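You operate a simulated robot arm through the tools that you are given. There is no shell and no other tool. Be economical: measure what you need, move in short steps, check, and stop when the job is done.

You are at the controls of a simulated robot arm. One attempt, no reset.

## Task
Add soap and water to the plugged sink, soak the yellow bowl, unplug.
Fine: soak it till its mark is gone; two pumps of soap; water between the sink's lines; tap off; bowl and stopper end on the drainer.

It is judged by the outcome, as a careful person would: the job done as asked, and still so three seconds after it is handed in. It fails if anything else is knocked over, pushed out of place, dropped, spilled or broken. A push-on lid holds only when it is set on centred and level and pressed home; a screw cap is set on level and turned clockwise until tight.

## Robot
A 7-joint arm with a two-finger parallel gripper on a trunk, on a base that drives. Base frame: it is fixed to the floor where the robot stands at the start and does not move with it; the origin is under the middle of the robot, x ahead of it, y to its left, z up; the surface under the hand at the start is at about z = 0.9. Readings come in m, rad, newtons and seconds.
With the tool pointing down near the work surface it reaches from about 0.34 to 0.76 m from the robot's upright axis, wherever it stands. Its first joint turns from -2.007 to 2.007 rad. Places, roughly: drainer [0.7, -0.3, 0.9]; sink bowl [0.8, 0.2, 0.8]; soap pump [0.9, 0, 1]; tap lever [0.7, 0.6, 1]. Payload 3.91 kg.
The tool frame sits at the grasp point between the pads (the TCP): z along the fingers, y along the line on which they close. The tips reach 0.03 m beyond it. Largest opening 0.11 m; finger width 0.02, thickness 0.01; the body of the gripper, 0.048 by 0.112 m, starts 0.055 m behind the TCP.
Orientation is told as [roll, pitch, yaw] about the base's x, y, z axes, in that order, counted from this pose: with the fingers straight down and closing along the base's y, the tool's x points along the base's -x, its y along +y and its z along -z.

## Interface
- The arm moves only by the tool servo_tool. Its argument "moves" is a list of rows, each a list of 7 numbers: the closure, from 0 (fully open) to 1 (shut), then the shift along the base's x, y, z in m, then the turn, a rotation vector about the base's x, y, z in rad. In form: [[grip, tx, ty, tz, wx, wy, wz], ...]. A call has 1 to 12 rows; each row shifts and turns the commanded pose from where the row before left it. Rows are played at 5 a second. More than 0.05 m and 0.15 rad between two rows, or a gripper value outside its range, and nothing of the call is played. A pose out of reach is approached as far as the arm can. The call stops where the force on the tool passes 70 N (or 10 N more than at its start, if that is more) or the arm is blocked; 0.2 s more then pass. Each finger travels about 0.108 m/s and halts on what it meets, pressing with about 43 N; the grip force reading is that of the motor and also rises with nothing between the fingers. The clock runs only during rows and for 0.2 s after the last one: add rows that do not move to give the fingers time. It gives the time, the measured TCP pose, the force on the tool (base axes), the opening and the grip force at its end, in the units of the frame above (readings bear some noise), with the torque about the TCP (base axes, N m) and any sound that the robot's microphone picked up.
- Cameras (640 x 400 px; columns grow to the right, rows downward): "scene" is now at [0.0316, 0.1317, 1.7152]; the picture's right is [-0.28, -0.96, 0.00], its down [-0.69, 0.20, -0.70] and it looks along [0.67, -0.20, -0.72] (base axes); focal length 275 px, centre (320, 200). "wrist" rides on the gripper at [0.072, 0.017, -0.103] in the tool frame; the picture's right is [-0.23, 0.97, 0.00], its down [-0.76, -0.18, -0.62] and it looks along [-0.61, -0.14, 0.78] (tool axes); focal length 222 px, centre (320, 200). There is no depth. A picture from a camera that has moved, and an enlarged one, comes with that camera's place and axes in the base frame and with its lens. The place of the scene camera against the robot may be out by one fixed shift of up to 0.018 m in any direction.
- get_image(camera): a new picture of that camera. It takes no simulated time.
- lift_body(by): slides the trunk up (or, below 0, down) by that many m; the arm and the scene camera ride with it, the base frame stays. It gives what a move gives, with no picture.
- base_move(legs): drives the robot by 1 to 6 legs, each [ahead, turn to the left] in m and rad, along the robot's own axes; the way and the turn of a leg run together, so that a leg with both is an arc; at most 1.5 m and 3.142 rad a leg. The arm and the cameras ride along, it lands a little off, and it stops where it bumps. It gives what a move gives.
- pan_tilt(pan, tilt): turns the head with the scene camera to pan (to the left, within 2.705 rad either way) and tilt (down, from -0.506 to 1.204), counted from straight ahead of the robot. It gives what a move gives.
- enlarge(camera, box): a new picture of the part [left, top, right, bottom] of that camera's present view, enlarged. It takes no simulated time.
- sign_off(): hands the job in; it is judged then, once.

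Go step by step. Nothing tells you exact positions but the pictures and the camera data: compare them with the known pose of the tool, close in by small moves and look again before you grip or let go. The budget is 120 turns and 98 pictures, counting those below and the enlarged ones. Unless the task says otherwise, let go and move clear before handing in, and close with one line.

The tools are called after "Emit:" as a command line: name --pt "numbers of a row" for each row, then --argument value for the rest, lists and objects as JSON in quotes. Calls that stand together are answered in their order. servo_tool: Moves the arm, as the interface text tells. Its arguments: {"type":"object","properties":{"moves":{"type":"array","items":{"type":"array","items":{"type":"number"}}}},"required":["moves"]} The other tools are called the same way: lift_body (by) slides the trunk up or down; base_move (legs) drives the base; pan_tilt (pan, tilt) turns the head that bears the scene camera; get_image (camera) takes a picture; enlarge (camera, box) takes an enlarged picture of a part of a camera's view; sign_off () hands the job in.

At the start:

```text
t: 0.0
eef_pos: [0.5339, 0.0991, 1.2836]
tool_rot: [-0.001, -0.001, 0.0]
wrist_force: [-0.9, 0.0, 0.7]
ft_torque: [-0.02, 0.0, 0.02]
grip_width: 0.11
grip_force: 0.0
trunk travel left (down, up): [-0.825, 0.165]
robot x, y, heading: [0.0024, 0.0006, -0.003]
head pan, tilt: [-0.288, 0.799]
```

scene: 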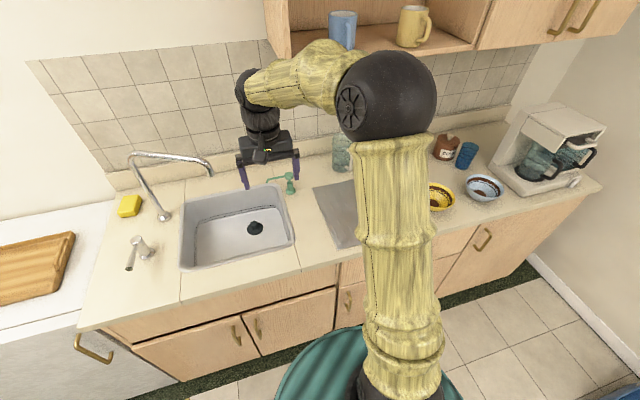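
wrist: 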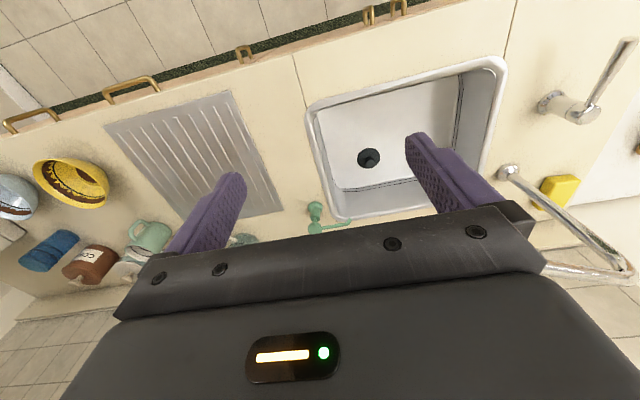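

The sink is ahead, slightly left, with its plug in place. The soap pump is behind the sink's right corner, the tap lever is at left, the drainer is at right and the yellow bowl is further right. I'll take closer pictures first.

Emit:
enlarge --camera "scene" --box '[100, 130, 340, 280]'

Emit:
enlarge --camera "wrist" --box '[0, 60, 320, 260]'

Emit:
enlarge --camera "wrist" --box '[280, 20, 640, 245]'

```text
2.67 times, centred on (220, 205) of scene
camera zoom: at [0.0316, 0.1317, 1.7152], right [-0.28, -0.96, 0.0], down [-0.69, 0.2, -0.7], along [0.67, -0.2, -0.72], focal length 734 px, centre (587, 187)
```

zoom: 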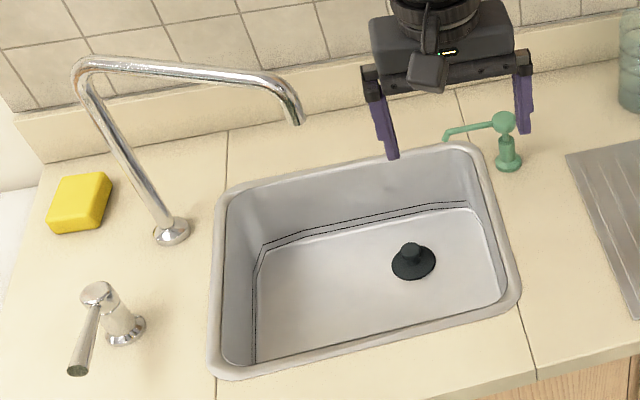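

```text
2.00 times, centred on (160, 160) of wrist
camera zoom: at [0.4638, 0.1168, 1.3884], right [0.23, 0.97, 0.0], down [0.76, -0.18, 0.62], along [0.61, -0.14, -0.78], focal length 444 px, centre (640, 280)
```

zoom: 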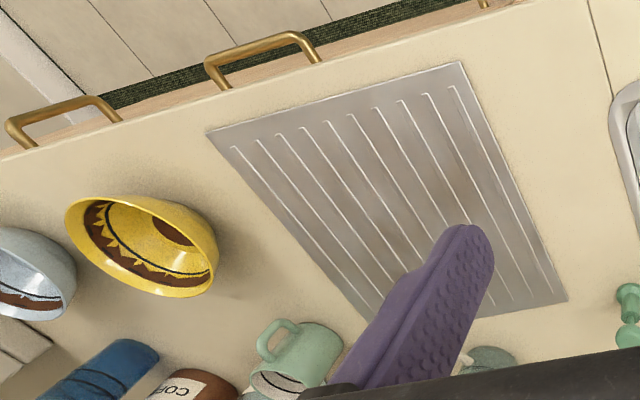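

```text
1.78 times, centred on (460, 132) of wrist
camera zoom: at [0.4638, 0.1168, 1.3884], right [0.23, 0.97, 0.0], down [0.76, -0.18, 0.62], along [0.61, -0.14, -0.78], focal length 395 px, centre (71, 320)
```

zoom: 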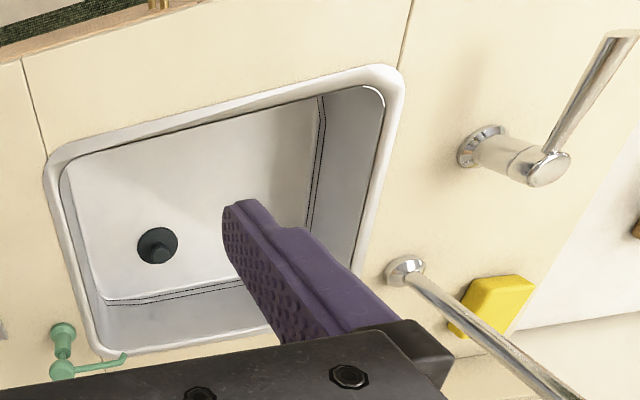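

Everything should be in reach if the base moves ahead about 0.17 m. The counter's front edge is at x≈0.49, so I'll drive a little at a time.

Emit:
base_move --legs '[[0.13, 0]]'

Emit:
get_image --camera "scene"

Emit:
get_image --camera "wrist"

```text
t: 1.4
eef_pos: [0.6646, 0.1005, 1.2823]
tool_rot: [0.001, 0.001, 0.0]
wrist_force: [0.1, -0.3, 0.2]
ft_torque: [0.01, 0.05, 0.04]
grip_width: 0.1099
grip_force: 0.1
trunk travel left (down, up): [-0.825, 0.165]
robot x, y, heading: [0.1301, 0.0011, 0.003]
head pan, tilt: [-0.288, 0.799]
```

```text
92 pictures are left
camera scene: at [0.163, 0.1318, 1.7151], right [-0.28, -0.96, 0.0], down [-0.69, 0.2, -0.7], along [0.67, -0.2, -0.72], focal length 275 px, centre (320, 200)
```

scene: 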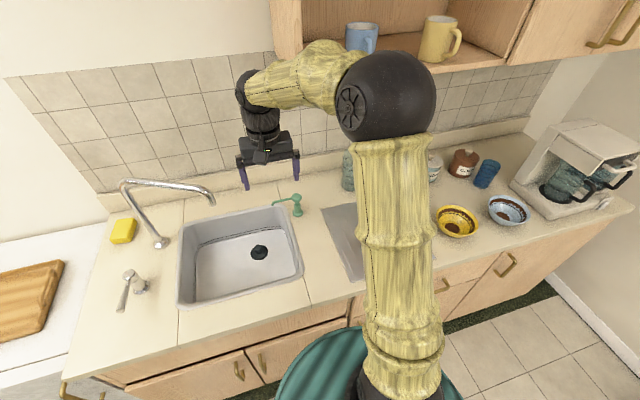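

```text
91 pictures are left
camera wrist: at [0.5948, 0.1173, 1.3861], right [0.23, 0.97, 0.0], down [0.76, -0.18, 0.62], along [0.61, -0.14, -0.78], focal length 222 px, centre (320, 200)
```

wrist: 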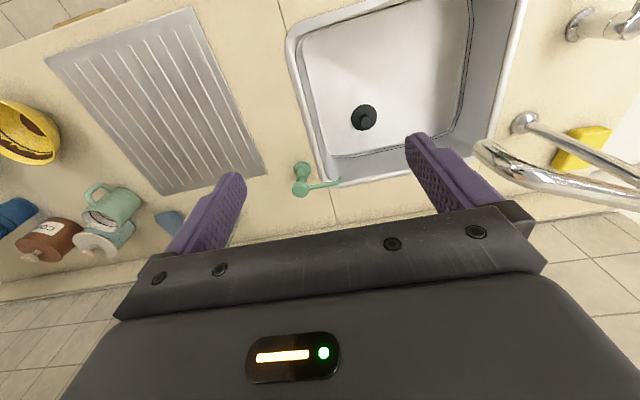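

The spout tip is at about (0.74, 0.265, 1.17) and the soap head at about (0.87, 0.01, 0.99). I'll edge the base forward slightly, then close and lower the hand in front of the pump.

Emit:
base_move --legs '[[0.03, 0]]'

Emit:
servo_tool --pt "1 0 -0.045 0 0 0 0" --pt "1 0 -0.045 0 0 0 0" --pt "1 0 0 -0.045 0 0 0" --pt "1 0 0 -0.045 0 0 0" --pt "1 0 0 -0.045 0 0 0" --pt "1 0 0 -0.045 0 0 0" --pt "1 0 0 -0.03 0 0 0" --pt "1 0.04 0 0 0 0 0" --pt "1 0.04 0 0 0 0 0"

Emit:
get_image --camera "scene"

Emit:
get_image --camera "wrist"

```text
t: 2.2
eef_pos: [0.6958, 0.1006, 1.2801]
tool_rot: [0.0, 0.003, 0.001]
wrist_force: [0.2, -0.3, -0.1]
ft_torque: [-0.01, 0.08, -0.03]
grip_width: 0.11
grip_force: 0.0
trunk travel left (down, up): [-0.825, 0.165]
robot x, y, heading: [0.1597, -0.0024, 0.0]
head pan, tilt: [-0.288, 0.799]
```

```text
t: 4.2
eef_pos: [0.7749, 0.0116, 1.066]
tool_rot: [0.0, 0.001, 0.001]
wrist_force: [0.7, -0.8, 1.0]
ft_torque: [0.04, 0.02, 0.05]
grip_width: 0.0001
grip_force: 38.3
trunk travel left (down, up): [-0.825, 0.165]
robot x, y, heading: [0.1593, -0.0027, 0.0]
head pan, tilt: [-0.288, 0.799]
```

```text
90 pictures are left
camera scene: at [0.1922, 0.132, 1.7151], right [-0.28, -0.96, 0.0], down [-0.69, 0.2, -0.7], along [0.67, -0.2, -0.72], focal length 275 px, centre (320, 200)
```

scene: 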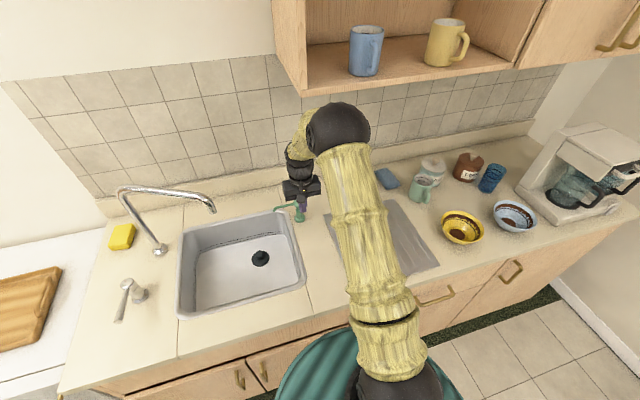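

```text
89 pictures are left
camera wrist: at [0.7052, 0.0292, 1.1699], right [0.23, 0.97, 0.0], down [0.76, -0.18, 0.62], along [0.61, -0.14, -0.78], focal length 222 px, centre (320, 200)
```

wrist: 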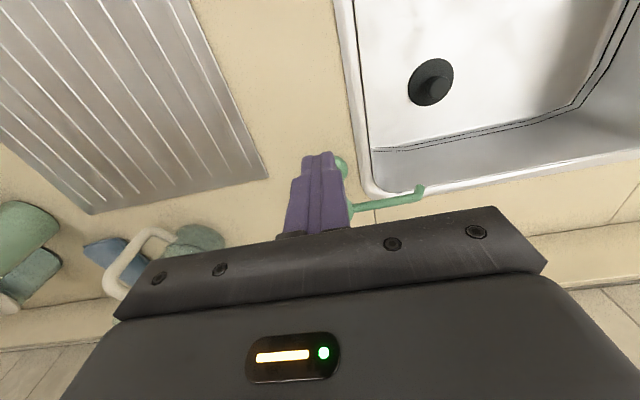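

The closed fingertips are in front of the pump head. I'll move forward over the head and look before pressing.

Emit:
servo_tool --pt "1 0.035 0 0 0 0 0" --pt "1 0.035 0 0 0 0 0" --pt "1 0.028 0.002 0 0 0 0" --pt "1 0 0 0 0 0 0"

Emit:
enlarge --camera "scene" --box '[230, 140, 390, 240]'

Emit:
enlarge --camera "wrist" --box '[220, 80, 460, 230]'

```text
t: 5.2
eef_pos: [0.872, 0.0105, 1.0696]
tool_rot: [-0.001, -0.001, 0.002]
wrist_force: [0.1, 0.2, 0.5]
ft_torque: [0.03, 0.01, -0.01]
grip_width: 0.0
grip_force: 37.3
trunk travel left (down, up): [-0.825, 0.165]
robot x, y, heading: [0.16, 0.0022, -0.0]
head pan, tilt: [-0.288, 0.799]
```

```text
4.00 times, centred on (310, 190) of scene
camera zoom: at [0.1902, 0.1317, 1.7152], right [-0.28, -0.96, 0.0], down [-0.69, 0.2, -0.7], along [0.67, -0.2, -0.72], focal length 1101 px, centre (360, 240)
```

zoom: 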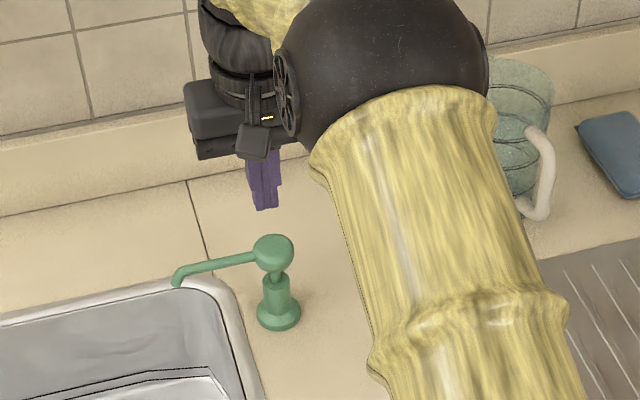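

```text
2.67 times, centred on (340, 155) of wrist
camera zoom: at [0.801, 0.0287, 1.1737], right [0.23, 0.97, 0.0], down [0.76, -0.18, 0.62], along [0.61, -0.14, -0.78], focal length 592 px, centre (267, 320)
```

zoom: 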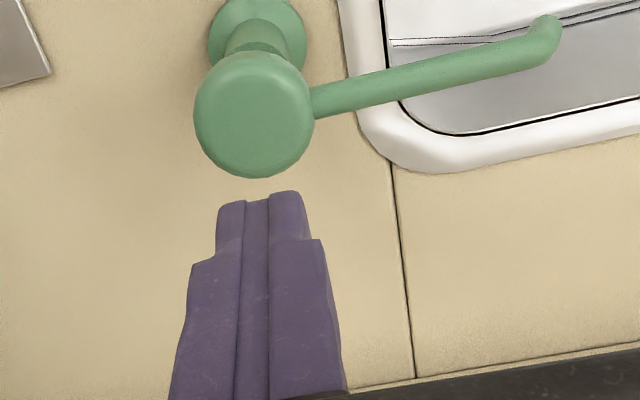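

The pump axis is at about (0.862, 0.0105) and the head top at about 0.995. I'll shift back 1 cm and press down slowly.

Emit:
servo_tool --pt "1 -0.01 0 0 0 0 0" --pt "1 0 0 -0.02 0 0 0" --pt "1 0 0 -0.015 0 0 0" --pt "1 0 0 -0.01 0 0 0" --pt "1 0 0 -0.007 0 0 0" --pt "1 0 0 0 0 0 0"

Emit:
enlarge --camera "scene" --box '[230, 140, 390, 240]'

```text
t: 6.7
eef_pos: [0.8609, 0.0139, 1.0169]
tool_rot: [0.001, 0.0, 0.002]
wrist_force: [0.5, 1.8, 2.1]
ft_torque: [0.08, -0.02, 0.0]
grip_width: 0.0
grip_force: 38.1
trunk travel left (down, up): [-0.825, 0.165]
robot x, y, heading: [0.1585, -0.0027, 0.003]
head pan, tilt: [-0.288, 0.799]
```

```text
4.00 times, centred on (310, 190) of scene
camera zoom: at [0.1908, 0.132, 1.7152], right [-0.28, -0.96, 0.0], down [-0.69, 0.2, -0.7], along [0.67, -0.2, -0.72], focal length 1101 px, centre (360, 240)
```

zoom: 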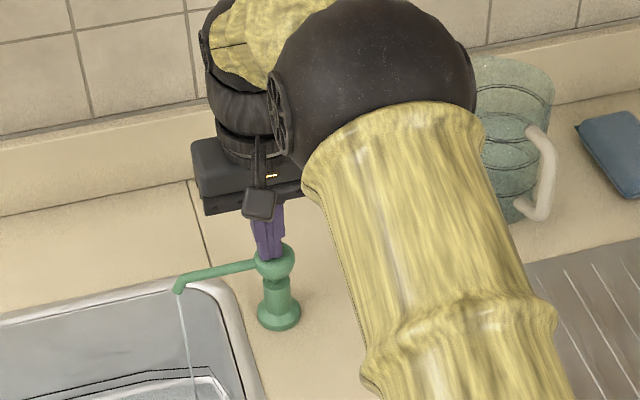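

Soap is coming out with the head slightly depressed. I'll finish the stroke down gently.

Emit:
servo_tool --pt "1 0 0 -0.005 0 0 0" --pt "1 0 0 -0.005 0 0 0" --pt "1 0 0 0 0 0 0"

Emit:
enlarge --camera "scene" --box '[200, 160, 360, 260]'

```text
t: 7.5
eef_pos: [0.8602, 0.0149, 1.0095]
tool_rot: [0.001, -0.005, 0.001]
wrist_force: [-3.0, 1.1, 22.7]
ft_torque: [0.0, 0.16, -0.06]
grip_width: 0.0
grip_force: 37.9
trunk travel left (down, up): [-0.825, 0.165]
robot x, y, heading: [0.1576, -0.0013, 0.003]
head pan, tilt: [-0.288, 0.799]
```

```text
4.00 times, centred on (280, 210) of scene
camera zoom: at [0.1873, 0.132, 1.7155], right [-0.28, -0.96, 0.0], down [-0.69, 0.2, -0.7], along [0.67, -0.2, -0.72], focal length 1101 px, centre (480, 160)
```

zoom: 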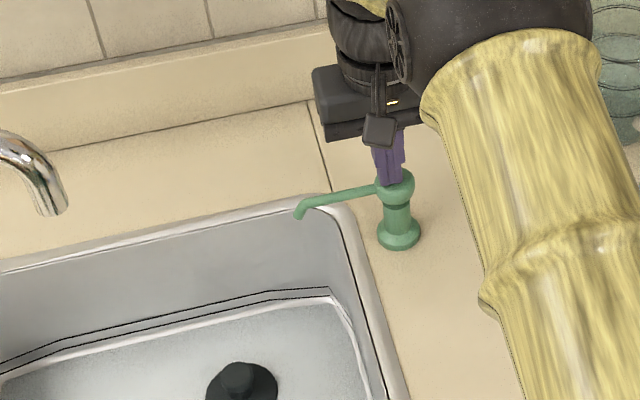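

The stroke bottomed at about 23 N, so that's pump one. I'll lift fully and press again.

Emit:
servo_tool --pt "1 0 0 0.03 0 0 0" --pt "1 0 -0.003 0.025 0 0 0" --pt "1 0 0 0 0 0 0" --pt "1 0 0 0 0 0 0"

Emit:
enlarge --camera "scene" --box '[200, 160, 360, 260]'

Emit:
servo_tool --pt "1 0 0 -0.025 0 0 0" --pt "1 0 0 -0.015 0 0 0" --pt "1 0 0 -0.008 0 0 0" --pt "1 0 0 -0.007 0 0 0" --pt "1 0 0 -0.002 0 0 0"

Emit:
enlarge --camera "scene" --box '[200, 160, 360, 260]'

```text
t: 8.4
eef_pos: [0.8603, 0.01, 1.0601]
tool_rot: [0.001, 0.003, 0.002]
wrist_force: [-0.3, -0.2, -0.4]
ft_torque: [0.01, 0.01, 0.0]
grip_width: 0.0002
grip_force: 38.1
trunk travel left (down, up): [-0.825, 0.165]
robot x, y, heading: [0.16, -0.0006, 0.006]
head pan, tilt: [-0.288, 0.799]
```

```text
4.00 times, centred on (280, 210) of scene
camera zoom: at [0.191, 0.1318, 1.7152], right [-0.28, -0.96, 0.0], down [-0.69, 0.2, -0.7], along [0.67, -0.2, -0.72], focal length 1101 px, centre (480, 160)
```

zoom: 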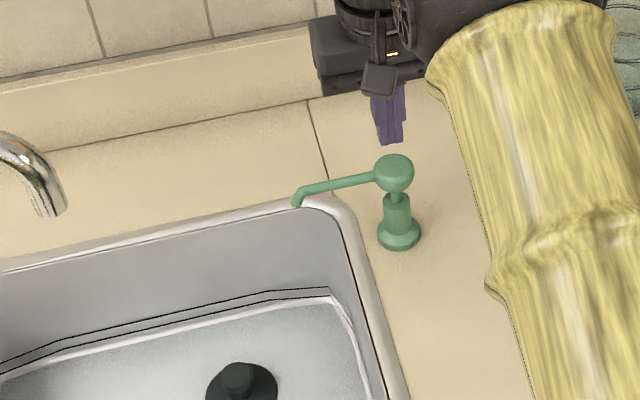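

```text
t: 9.7
eef_pos: [0.8613, 0.0097, 1.0091]
tool_rot: [0.001, -0.009, 0.002]
wrist_force: [-0.9, -0.5, 29.0]
ft_torque: [-0.01, 0.15, -0.04]
grip_width: 0.0001
grip_force: 37.7
trunk travel left (down, up): [-0.825, 0.165]
robot x, y, heading: [0.1576, -0.0004, 0.003]
head pan, tilt: [-0.288, 0.799]
```

```text
4.00 times, centred on (280, 210) of scene
camera zoom: at [0.1869, 0.1317, 1.7157], right [-0.28, -0.96, 0.0], down [-0.69, 0.2, -0.7], along [0.67, -0.2, -0.72], focal length 1101 px, centre (480, 160)
```

zoom: 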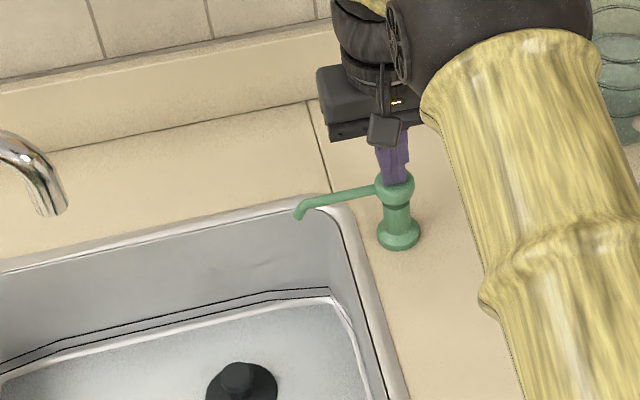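

Both pumps are done. I'll lift away and move the hand over in front of the tap lever to study it.

Emit:
servo_tool --pt "1 0 0 0.045 0 0 0" --pt "1 -0.04 0 0.03 0 0 0" --pt "1 -0.045 0 0.02 0 0 0" --pt "1 -0.045 0 0.02 0 0 0" --pt "1 -0.045 0 0.02 0 0 0" --pt "1 -0.045 0.02 0.0 0 0 0" --pt "1 -0.03 0.04 0 0 0 0" --pt "0.5 -0.01 0.048 0 0 0 0" --pt "0.5 0 0.048 0 0 0 0" --pt "0.5 0 0.048 0 0 0 0" --pt "0.5 0 0.048 0 0 0 0" --pt "0.5 0 0.048 0 0 0 0"

Emit:
servo_tool --pt "0.5 -0.01 0.048 0 0 0 0" --pt "0.5 -0.02 0.045 0 0 0 0" --pt "0.5 -0.02 0.045 0 0 0 0" --pt "0.5 0.0 0.045 0 0 0 0" --pt "0.5 0 0 0 0 0 0"

Emit:
get_image --camera "wrist"

Emit:
enlarge --camera "scene" --box '[60, 160, 300, 310]'

```text
t: 12.2
eef_pos: [0.6012, 0.3095, 1.1396]
tool_rot: [-0.002, 0.002, 0.0]
wrist_force: [-0.7, 0.0, -0.2]
ft_torque: [-0.03, -0.01, 0.0]
grip_width: 0.055
grip_force: 0.1
trunk travel left (down, up): [-0.825, 0.165]
robot x, y, heading: [0.1582, 0.0006, -0.004]
head pan, tilt: [-0.288, 0.799]
```

```text
t: 13.4
eef_pos: [0.5498, 0.4922, 1.1394]
tool_rot: [0.001, 0.0, 0.001]
wrist_force: [0.1, 0.3, 0.1]
ft_torque: [0.03, -0.02, -0.03]
grip_width: 0.0547
grip_force: 0.1
trunk travel left (down, up): [-0.825, 0.165]
robot x, y, heading: [0.1592, 0.0042, 0.001]
head pan, tilt: [-0.288, 0.799]
```

```text
82 pictures are left
camera wrist: at [0.4793, 0.5092, 1.2431], right [0.23, 0.97, 0.0], down [0.76, -0.18, 0.62], along [0.61, -0.14, -0.78], focal length 222 px, centre (320, 200)
```

wrist: 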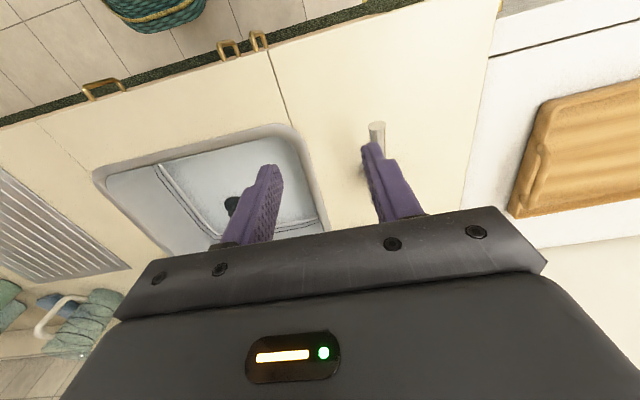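

```text
2.67 times, centred on (180, 235) of scene
camera zoom: at [0.1905, 0.1311, 1.7153], right [-0.28, -0.96, 0.0], down [-0.69, 0.2, -0.7], along [0.67, -0.2, -0.72], focal length 734 px, centre (693, 107)
```

zoom: 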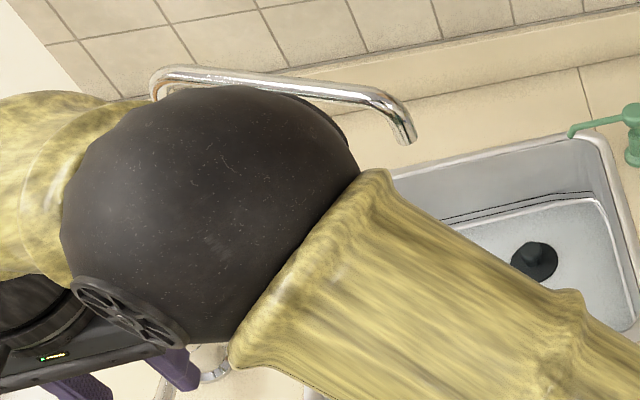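

The lever tip is at about (0.58, 0.548, 1.0), pointing toward me. I'll bring the open fingers to straddle it and look.

Emit:
servo_tool --pt "0.3 0.02 0.03 0 0 0 0" --pt "0.3 0.02 0.026 0 0 0 0" --pt "0.3 0 0 -0.04 0 0 0" --pt "0.3 0 0 -0.03 0 0 0" --pt "0.3 0 0 0 0 0 0"

Emit:
get_image --camera "wrist"

Emit:
get_image --camera "scene"

```text
t: 14.7
eef_pos: [0.5895, 0.5483, 1.0679]
tool_rot: [0.0, 0.0, 0.0]
wrist_force: [0.2, -0.6, 0.0]
ft_torque: [0.02, -0.02, 0.01]
grip_width: 0.0769
grip_force: 0.1
trunk travel left (down, up): [-0.825, 0.165]
robot x, y, heading: [0.161, 0.0031, 0.003]
head pan, tilt: [-0.288, 0.799]
```

```text
80 pictures are left
camera wrist: at [0.519, 0.565, 1.1721], right [0.23, 0.97, 0.0], down [0.76, -0.18, 0.62], along [0.61, -0.14, -0.78], focal length 222 px, centre (320, 200)
```

wrist: 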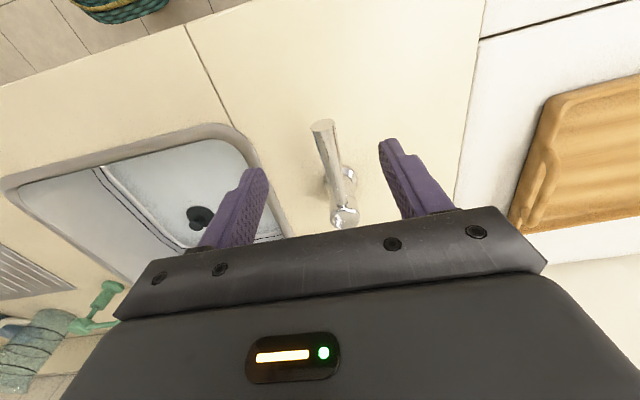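

```text
79 pictures are left
camera scene: at [0.1907, 0.1318, 1.7152], right [-0.28, -0.96, 0.0], down [-0.69, 0.2, -0.7], along [0.67, -0.2, -0.72], focal length 275 px, centre (320, 200)
```

scene: 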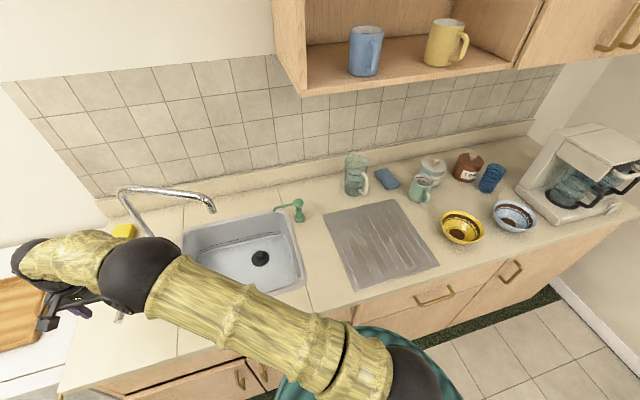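

The lever lies between the open fingers, with its pivot near (0.71, 0.555). I'll lower and close on it near its end.

Emit:
servo_tool --pt "0.3 0.01 0.003 -0.03 0 0 0" --pt "0.3 0 0 -0.03 0 0 0" --pt "0.3 0 0 0 0 0 0" --pt "0.5 0 0 0 0 0 0" --pt "0.65 0 0 0 0 0 0" --pt "0.75 0 0 0 0 0 0"

Emit:
get_image --camera "wrist"

```text
t: 16.1
eef_pos: [0.6019, 0.5518, 1.0114]
tool_rot: [0.0, 0.001, 0.001]
wrist_force: [0.0, 0.3, 0.1]
ft_torque: [-0.04, 0.04, 0.03]
grip_width: 0.0275
grip_force: 0.0
trunk travel left (down, up): [-0.825, 0.165]
robot x, y, heading: [0.16, -0.0055, 0.002]
head pan, tilt: [-0.288, 0.799]
```

```text
78 pictures are left
camera wrist: at [0.5305, 0.57, 1.1154], right [0.23, 0.97, 0.0], down [0.76, -0.18, 0.62], along [0.61, -0.14, -0.78], focal length 222 px, centre (320, 200)
```

wrist: 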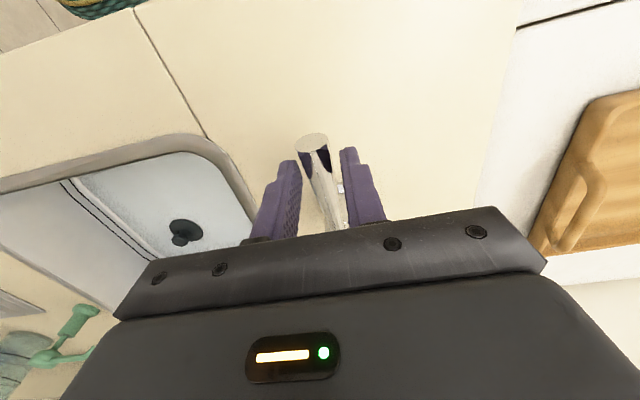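

The lever is centred between the pads. I'll lower 1 cm, grip it and lift a little to test.

Emit:
servo_tool --pt "0.75 0 0 -0.01 0 0 0" --pt "0.9 0 0 0 0 0 0" --pt "0.9 0 0 0 0 0 0" --pt "0.9 0 0 0.005 0 0 0" --pt "0.9 0 0 0.005 0 0 0"

Emit:
get_image --camera "wrist"

Emit:
enlarge --camera "scene" --box '[100, 180, 320, 310]'

```text
t: 17.2
eef_pos: [0.6007, 0.5518, 1.0047]
tool_rot: [-0.008, 0.008, 0.003]
wrist_force: [-1.5, 1.2, -33.5]
ft_torque: [-0.02, 0.11, 0.03]
grip_width: 0.0208
grip_force: 45.3
trunk travel left (down, up): [-0.825, 0.165]
robot x, y, heading: [0.1581, 0.0033, 0.006]
head pan, tilt: [-0.288, 0.799]
```

```text
77 pictures are left
camera wrist: at [0.5313, 0.5712, 1.1084], right [0.23, 0.97, -0.01], down [0.77, -0.17, 0.62], along [0.6, -0.15, -0.79], focal length 222 px, centre (320, 200)
```

wrist: 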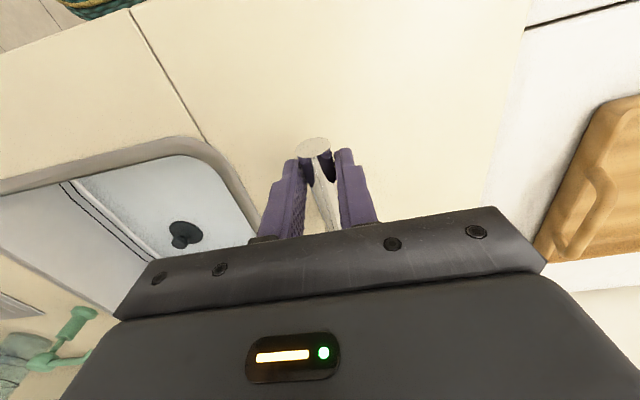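

```text
2.91 times, centred on (210, 245) of scene
camera zoom: at [0.1938, 0.136, 1.7142], right [-0.28, -0.96, 0.0], down [-0.69, 0.2, -0.7], along [0.67, -0.2, -0.72], focal length 800 px, centre (640, 69)
```

zoom: 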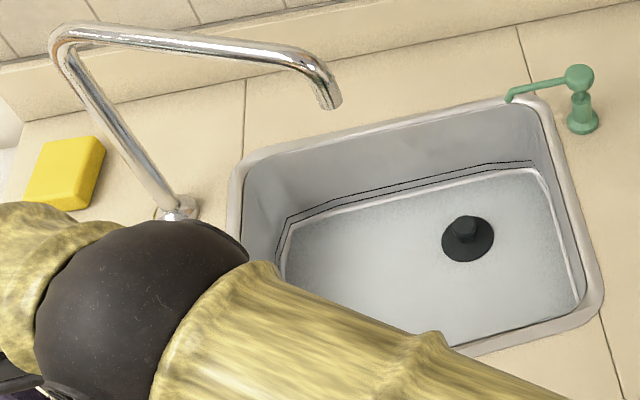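

The lever resists lifting at 33 N, so it must turn sideways. I'll relax the grip and nudge it sideways with the fingers straddling it.

Emit:
servo_tool --pt "0.75 0 0 -0.005 0 0 0" --pt "0.75 0 0 0 0 0 0" --pt "0.75 0 0.008 0 0 0 0" --pt "0.75 0 0.008 0 0 0 0"

Emit:
enlarge --camera "scene" --box '[100, 180, 320, 310]'

```text
t: 18.2
eef_pos: [0.6018, 0.5656, 1.0039]
tool_rot: [0.001, 0.001, 0.002]
wrist_force: [-0.2, 0.8, -0.6]
ft_torque: [-0.04, 0.0, 0.01]
grip_width: 0.0275
grip_force: 0.0
trunk travel left (down, up): [-0.825, 0.165]
robot x, y, heading: [0.1597, -0.0033, 0.002]
head pan, tilt: [-0.288, 0.799]
```

```text
2.91 times, centred on (210, 245) of scene
camera zoom: at [0.1909, 0.1319, 1.7152], right [-0.28, -0.96, 0.0], down [-0.69, 0.2, -0.7], along [0.67, -0.2, -0.72], focal length 800 px, centre (640, 69)
```

zoom: 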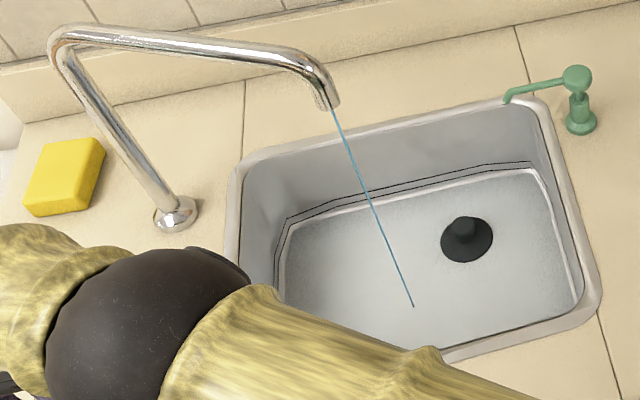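

Turning the lever to +y opens the tap, and a thin stream is running. I'll open it a bit more and watch the level.

Emit:
servo_tool --pt "0.75 0 0.012 0 0 0 0" --pt "0.75 0.002 0.012 0 0 0 0" --pt "0.75 0 0 0 0 0 0" --pt "0.75 0 0 0 0 0 0" --pt "0.75 0 0 0 0 0 0" --pt "0.75 0 0 0 0 0 0" --pt "0.75 0 0 0 0 0 0"

Emit:
enlarge --camera "scene" --box '[170, 180, 320, 300]'

```text
t: 19.9
eef_pos: [0.6016, 0.5878, 1.0046]
tool_rot: [0.001, 0.0, 0.002]
wrist_force: [-0.1, 0.7, -0.6]
ft_torque: [0.03, 0.0, -0.02]
grip_width: 0.0276
grip_force: 0.5
trunk travel left (down, up): [-0.825, 0.165]
robot x, y, heading: [0.1564, 0.0022, 0.005]
head pan, tilt: [-0.288, 0.799]
```

```text
3.33 times, centred on (245, 240) of scene
camera zoom: at [0.191, 0.1321, 1.7151], right [-0.28, -0.96, 0.0], down [-0.69, 0.2, -0.7], along [0.67, -0.2, -0.72], focal length 917 px, centre (570, 67)
```

zoom: 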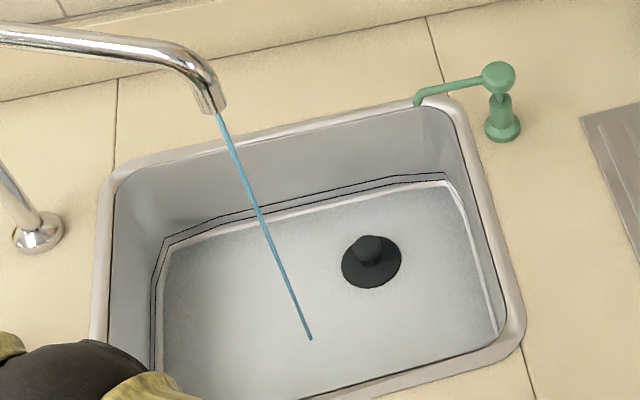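

The stream is stronger. I'll wait and watch for the water rising.

Emit:
servo_tool --pt "0.75 0 0.01 0 0 0 0" --pt "0.75 0 0 0 0 0 0" --pt "0.75 0 0 0 0 0 0" --pt "0.75 0 0 0 0 0 0" --pt "0.75 0 0 0 0 0 0" --pt "0.75 0 0 0 0 0 0" --pt "0.75 0 0 0 0 0 0" --pt "0.75 0 0 0 0 0 0" --pt "0.75 0 0 0 0 0 0" --pt "0.75 0 0 0 0 0 0" --pt "0.75 0 0 0 0 0 0" --pt "0.75 0 0 0 0 0 0"

Emit:
enlarge --camera "scene" --box '[200, 210, 320, 280]'

```text
t: 22.4
eef_pos: [0.6019, 0.5892, 1.0044]
tool_rot: [-0.001, 0.0, 0.0]
wrist_force: [-0.6, 0.9, 1.1]
ft_torque: [0.0, -0.01, 0.01]
grip_width: 0.0276
grip_force: 0.2
out of reach, approached as far as the arm can: row 1
trunk travel left (down, up): [-0.825, 0.165]
robot x, y, heading: [0.1598, -0.0021, 0.006]
head pan, tilt: [-0.288, 0.799]
```

```text
5.33 times, centred on (260, 245) of scene
camera zoom: at [0.191, 0.132, 1.7152], right [-0.28, -0.96, 0.0], down [-0.69, 0.2, -0.7], along [0.67, -0.2, -0.72], focal length 1468 px, centre (640, -40)
```

zoom: 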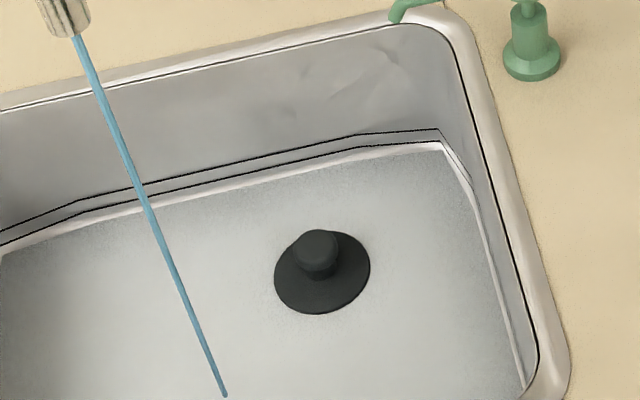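

There's no visible water surface yet. I'll keep filling and watch.

Emit:
servo_tool --pt "0.75 0 0 0 0 0 0" --pt "0.75 0 0 0 0 0 0" --pt "0.75 0 0 0 0 0 0" --pt "0.75 0 0 0 0 0 0" --pt "0.75 0 0 0 0 0 0" --pt "0.75 0 0 0 0 0 0" --pt "0.75 0 0 0 0 0 0" --pt "0.75 0 0 0 0 0 0" --pt "0.75 0 0 0 0 0 0" --pt "0.75 0 0 0 0 0 0" --pt "0.75 0 0 0 0 0 0" --pt "0.75 0 0 0 0 0 0"

Emit:
servo_tool --pt "0.75 0 0 0 0 0 0" --pt "0.75 0 0 0 0 0 0" --pt "0.75 0 0 0 0 0 0" --pt "0.75 0 0 0 0 0 0" --pt "0.75 0 0 0 0 0 0" --pt "0.75 0 0 0 0 0 0" --pt "0.75 0 0 0 0 0 0" --pt "0.75 0 0 0 0 0 0" --pt "0.75 0 0 0 0 0 0" --pt "0.75 0 0 0 0 0 0" --pt "0.75 0 0 0 0 0 0" --pt "0.75 0 0 0 0 0 0"

Emit:
enlarge --camera "scene" --box '[200, 210, 320, 280]'

```text
t: 25.1
eef_pos: [0.6023, 0.5882, 1.0049]
tool_rot: [0.001, 0.0, 0.002]
wrist_force: [-1.1, -0.3, -0.4]
ft_torque: [-0.01, 0.02, 0.02]
grip_width: 0.0276
grip_force: 0.4
trunk travel left (down, up): [-0.825, 0.165]
robot x, y, heading: [0.1589, 0.0038, 0.0]
head pan, tilt: [-0.288, 0.799]
```

```text
t: 27.6
eef_pos: [0.6039, 0.5889, 1.0042]
tool_rot: [0.0, 0.0, 0.002]
wrist_force: [-0.5, 0.5, 0.5]
ft_torque: [0.01, 0.04, 0.01]
grip_width: 0.0277
grip_force: 0.5
trunk travel left (down, up): [-0.825, 0.165]
robot x, y, heading: [0.1589, 0.0009, -0.002]
head pan, tilt: [-0.288, 0.799]
```

```text
5.33 times, centred on (260, 245) of scene
camera zoom: at [0.191, 0.132, 1.7152], right [-0.28, -0.96, 0.0], down [-0.69, 0.2, -0.7], along [0.67, -0.2, -0.72], focal length 1468 px, centre (640, -40)
```

zoom: 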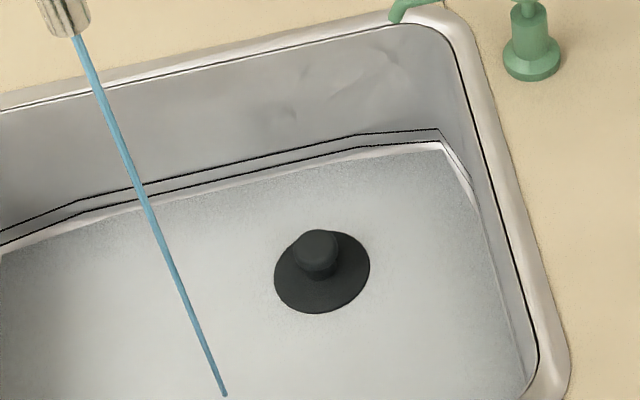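

The water surface seems to be creeping over the bottom edge on the right side. I'll keep filling.

Emit:
servo_tool --pt "0.75 0 0 0 0 0 0" --pt "0.75 0 0 0 0 0 0" --pt "0.75 0 0 0 0 0 0" --pt "0.75 0 0 0 0 0 0" --pt "0.75 0 0 0 0 0 0" --pt "0.75 0 0 0 0 0 0" --pt "0.75 0 0 0 0 0 0" --pt "0.75 0 0 0 0 0 0" --pt "0.75 0 0 0 0 0 0" --pt "0.75 0 0 0 0 0 0" --pt "0.75 0 0 0 0 0 0" --pt "0.75 0 0 0 0 0 0"

Emit:
servo_tool --pt "0.75 0 0 0 0 0 0" --pt "0.75 0 0 0 0 0 0" --pt "0.75 0 0 0 0 0 0" --pt "0.75 0 0 0 0 0 0" --pt "0.75 0 0 0 0 0 0" --pt "0.75 0 0 0 0 0 0" --pt "0.75 0 0 0 0 0 0" --pt "0.75 0 0 0 0 0 0" --pt "0.75 0 0 0 0 0 0" --pt "0.75 0 0 0 0 0 0" --pt "0.75 0 0 0 0 0 0" --pt "0.75 0 0 0 0 0 0"

Emit:
enlarge --camera "scene" --box '[230, 220, 310, 270]'

```text
t: 30.2
eef_pos: [0.6027, 0.5899, 1.0041]
tool_rot: [-0.001, 0.001, 0.001]
wrist_force: [-0.3, 0.1, 0.3]
ft_torque: [-0.01, 0.0, 0.01]
grip_width: 0.0278
grip_force: 0.1
trunk travel left (down, up): [-0.825, 0.165]
robot x, y, heading: [0.158, -0.0019, 0.005]
head pan, tilt: [-0.288, 0.799]
```

```text
t: 32.9
eef_pos: [0.6018, 0.588, 1.0041]
tool_rot: [0.0, 0.0, 0.004]
wrist_force: [-0.1, 0.4, -0.5]
ft_torque: [0.01, 0.05, -0.02]
grip_width: 0.0277
grip_force: 0.4
trunk travel left (down, up): [-0.825, 0.165]
robot x, y, heading: [0.1556, 0.002, 0.002]
head pan, tilt: [-0.288, 0.799]
```

```text
8.00 times, centred on (270, 245) of scene
camera zoom: at [0.191, 0.132, 1.7152], right [-0.28, -0.96, 0.0], down [-0.69, 0.2, -0.7], along [0.67, -0.2, -0.72], focal length 2201 px, centre (720, -160)
```

zoom: 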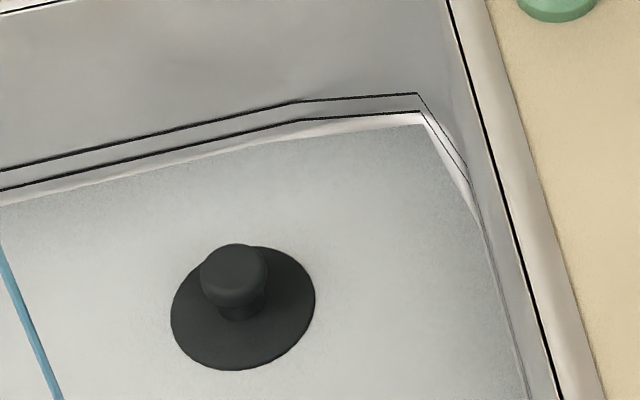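

The level rises slowly, roughly 0.5 mm/s, and the lower line is about 1 cm above it. I'll wait in batches.

Emit:
servo_tool --pt "0.75 0 0 0 0 0 0" --pt "0.75 0 0 0 0 0 0" --pt "0.75 0 0 0 0 0 0" --pt "0.75 0 0 0 0 0 0" --pt "0.75 0 0 0 0 0 0" --pt "0.75 0 0 0 0 0 0" --pt "0.75 0 0 0 0 0 0" --pt "0.75 0 0 0 0 0 0" --pt "0.75 0 0 0 0 0 0" --pt "0.75 0 0 0 0 0 0" --pt "0.75 0 0 0 0 0 0" --pt "0.75 0 0 0 0 0 0"

Emit:
servo_tool --pt "0.75 0 0 0 0 0 0" --pt "0.75 0 0 0 0 0 0" --pt "0.75 0 0 0 0 0 0" --pt "0.75 0 0 0 0 0 0" --pt "0.75 0 0 0 0 0 0" --pt "0.75 0 0 0 0 0 0" --pt "0.75 0 0 0 0 0 0" --pt "0.75 0 0 0 0 0 0" --pt "0.75 0 0 0 0 0 0" --pt "0.75 0 0 0 0 0 0" --pt "0.75 0 0 0 0 0 0" --pt "0.75 0 0 0 0 0 0"

Emit:
servo_tool --pt "0.75 0 0 0 0 0 0" --pt "0.75 0 0 0 0 0 0" --pt "0.75 0 0 0 0 0 0" --pt "0.75 0 0 0 0 0 0" --pt "0.75 0 0 0 0 0 0" --pt "0.75 0 0 0 0 0 0" --pt "0.75 0 0 0 0 0 0" --pt "0.75 0 0 0 0 0 0" --pt "0.75 0 0 0 0 0 0" --pt "0.75 0 0 0 0 0 0" --pt "0.75 0 0 0 0 0 0" --pt "0.75 0 0 0 0 0 0"

Emit:
enlarge --camera "scene" --box '[230, 220, 310, 270]'

```text
t: 35.5
eef_pos: [0.6025, 0.5895, 1.0039]
tool_rot: [0.0, 0.001, 0.002]
wrist_force: [0.5, 0.2, -0.9]
ft_torque: [0.04, -0.01, 0.02]
grip_width: 0.0275
grip_force: 0.0
trunk travel left (down, up): [-0.825, 0.165]
robot x, y, heading: [0.1612, 0.0015, 0.001]
head pan, tilt: [-0.288, 0.799]
```

```text
t: 38.0
eef_pos: [0.6024, 0.5885, 1.0039]
tool_rot: [0.001, 0.002, 0.001]
wrist_force: [-0.6, 0.5, 0.7]
ft_torque: [0.0, -0.05, 0.02]
grip_width: 0.0276
grip_force: 0.2
trunk travel left (down, up): [-0.825, 0.165]
robot x, y, heading: [0.1633, 0.0023, 0.0]
head pan, tilt: [-0.288, 0.799]
```

```text
t: 40.6
eef_pos: [0.603, 0.5889, 1.0038]
tool_rot: [0.0, 0.0, 0.002]
wrist_force: [1.1, 0.3, 0.0]
ft_torque: [-0.01, -0.02, 0.01]
grip_width: 0.0276
grip_force: 0.3
trunk travel left (down, up): [-0.825, 0.165]
robot x, y, heading: [0.159, -0.0022, 0.003]
head pan, tilt: [-0.288, 0.799]
```

```text
8.00 times, centred on (270, 245) of scene
camera zoom: at [0.191, 0.132, 1.7152], right [-0.28, -0.96, 0.0], down [-0.69, 0.2, -0.7], along [0.67, -0.2, -0.72], focal length 2201 px, centre (720, -160)
```

zoom: 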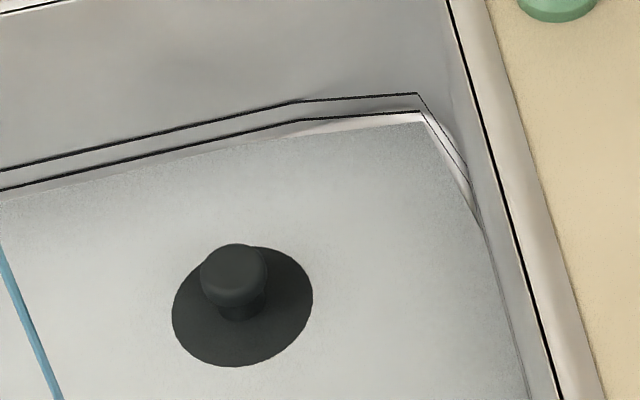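

The level is rising about 0.45 px/s in this zoom: 9 px to the lower line, and the gap between lines is 18 px. I'll wait about 21 s more and look.

Emit:
servo_tool --pt "0.75 0 0 0 0 0 0" --pt "0.75 0 0 0 0 0 0" --pt "0.75 0 0 0 0 0 0" --pt "0.75 0 0 0 0 0 0" --pt "0.75 0 0 0 0 0 0" --pt "0.75 0 0 0 0 0 0" --pt "0.75 0 0 0 0 0 0" --pt "0.75 0 0 0 0 0 0" --pt "0.75 0 0 0 0 0 0" --pt "0.75 0 0 0 0 0 0" --pt "0.75 0 0 0 0 0 0" --pt "0.75 0 0 0 0 0 0"

Emit:
servo_tool --pt "0.75 0 0 0 0 0 0" --pt "0.75 0 0 0 0 0 0" --pt "0.75 0 0 0 0 0 0" --pt "0.75 0 0 0 0 0 0" --pt "0.75 0 0 0 0 0 0" --pt "0.75 0 0 0 0 0 0" --pt "0.75 0 0 0 0 0 0" --pt "0.75 0 0 0 0 0 0" --pt "0.75 0 0 0 0 0 0" --pt "0.75 0 0 0 0 0 0" --pt "0.75 0 0 0 0 0 0" --pt "0.75 0 0 0 0 0 0"

Emit:
servo_tool --pt "0.75 0 0 0 0 0 0" --pt "0.75 0 0 0 0 0 0" --pt "0.75 0 0 0 0 0 0" --pt "0.75 0 0 0 0 0 0" --pt "0.75 0 0 0 0 0 0" --pt "0.75 0 0 0 0 0 0" --pt "0.75 0 0 0 0 0 0" --pt "0.75 0 0 0 0 0 0" --pt "0.75 0 0 0 0 0 0" --pt "0.75 0 0 0 0 0 0" --pt "0.75 0 0 0 0 0 0" --pt "0.75 0 0 0 0 0 0"

Emit:
servo_tool --pt "0.75 0 0 0 0 0 0" --pt "0.75 0 0 0 0 0 0" --pt "0.75 0 0 0 0 0 0" --pt "0.75 0 0 0 0 0 0" --pt "0.75 0 0 0 0 0 0" --pt "0.75 0 0 0 0 0 0" --pt "0.75 0 0 0 0 0 0" --pt "0.75 0 0 0 0 0 0" --pt "0.75 0 0 0 0 0 0" --pt "0.75 0 0 0 0 0 0" --pt "0.75 0 0 0 0 0 0" --pt "0.75 0 0 0 0 0 0"

Emit:
servo_tool --pt "0.75 0 0 0 0 0 0" --pt "0.75 0 0 0 0 0 0" --pt "0.75 0 0 0 0 0 0" --pt "0.75 0 0 0 0 0 0" --pt "0.75 0 0 0 0 0 0" --pt "0.75 0 0 0 0 0 0" --pt "0.75 0 0 0 0 0 0" --pt "0.75 0 0 0 0 0 0" --pt "0.75 0 0 0 0 0 0" --pt "0.75 0 0 0 0 0 0" --pt "0.75 0 0 0 0 0 0" --pt "0.75 0 0 0 0 0 0"

Emit:
servo_tool --pt "0.75 0 0 0 0 0 0" --pt "0.75 0 0 0 0 0 0" --pt "0.75 0 0 0 0 0 0" --pt "0.75 0 0 0 0 0 0" --pt "0.75 0 0 0 0 0 0" --pt "0.75 0 0 0 0 0 0" --pt "0.75 0 0 0 0 0 0" --pt "0.75 0 0 0 0 0 0" --pt "0.75 0 0 0 0 0 0" --pt "0.75 0 0 0 0 0 0" --pt "0.75 0 0 0 0 0 0" --pt "0.75 0 0 0 0 0 0"

Emit:
enlarge --camera "scene" --box '[230, 220, 310, 270]'

```text
t: 43.2
eef_pos: [0.6019, 0.588, 1.0042]
tool_rot: [0.0, 0.0, 0.003]
wrist_force: [-0.6, 0.0, 0.1]
ft_torque: [0.02, 0.02, 0.01]
grip_width: 0.0274
grip_force: 0.1
trunk travel left (down, up): [-0.825, 0.165]
robot x, y, heading: [0.1572, -0.0026, 0.001]
head pan, tilt: [-0.288, 0.799]
```

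```text
t: 45.9
eef_pos: [0.6026, 0.5888, 1.0037]
tool_rot: [0.0, 0.001, 0.002]
wrist_force: [0.2, 0.3, 0.0]
ft_torque: [-0.01, -0.01, 0.03]
grip_width: 0.0276
grip_force: 0.4
trunk travel left (down, up): [-0.825, 0.165]
robot x, y, heading: [0.1578, -0.0007, 0.002]
head pan, tilt: [-0.288, 0.799]
```

```text
t: 48.5
eef_pos: [0.6033, 0.5883, 1.0055]
tool_rot: [-0.002, 0.0, 0.002]
wrist_force: [-0.3, 0.1, 0.4]
ft_torque: [0.0, 0.0, 0.01]
grip_width: 0.0276
grip_force: 0.2
trunk travel left (down, up): [-0.825, 0.165]
robot x, y, heading: [0.1608, -0.0004, 0.0]
head pan, tilt: [-0.288, 0.799]
```

```text
t: 51.0
eef_pos: [0.6011, 0.5887, 1.0046]
tool_rot: [-0.001, -0.001, 0.001]
wrist_force: [0.1, -0.4, -0.2]
ft_torque: [-0.02, 0.01, -0.01]
grip_width: 0.0273
grip_force: 0.0
trunk travel left (down, up): [-0.825, 0.165]
robot x, y, heading: [0.1566, -0.0038, 0.0]
head pan, tilt: [-0.288, 0.799]
```

```text
t: 53.6
eef_pos: [0.6023, 0.5887, 1.0036]
tool_rot: [0.001, -0.001, 0.002]
wrist_force: [-0.5, -0.6, -0.1]
ft_torque: [0.02, 0.02, 0.01]
grip_width: 0.0274
grip_force: 0.3
trunk travel left (down, up): [-0.825, 0.165]
robot x, y, heading: [0.1595, -0.0032, -0.002]
head pan, tilt: [-0.288, 0.799]
```

```text
t: 56.2
eef_pos: [0.6031, 0.5883, 1.0048]
tool_rot: [0.002, -0.001, 0.002]
wrist_force: [0.0, 0.1, -0.9]
ft_torque: [0.01, 0.01, -0.01]
grip_width: 0.0275
grip_force: 0.6
trunk travel left (down, up): [-0.825, 0.165]
robot x, y, heading: [0.1586, 0.0004, 0.002]
head pan, tilt: [-0.288, 0.799]
```

```text
8.00 times, centred on (270, 245) of scene
camera zoom: at [0.191, 0.132, 1.7152], right [-0.28, -0.96, 0.0], down [-0.69, 0.2, -0.7], along [0.67, -0.2, -0.72], focal length 2201 px, centre (720, -160)
```

zoom: 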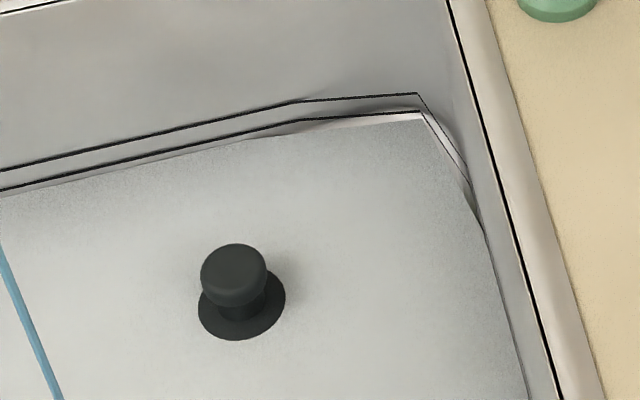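

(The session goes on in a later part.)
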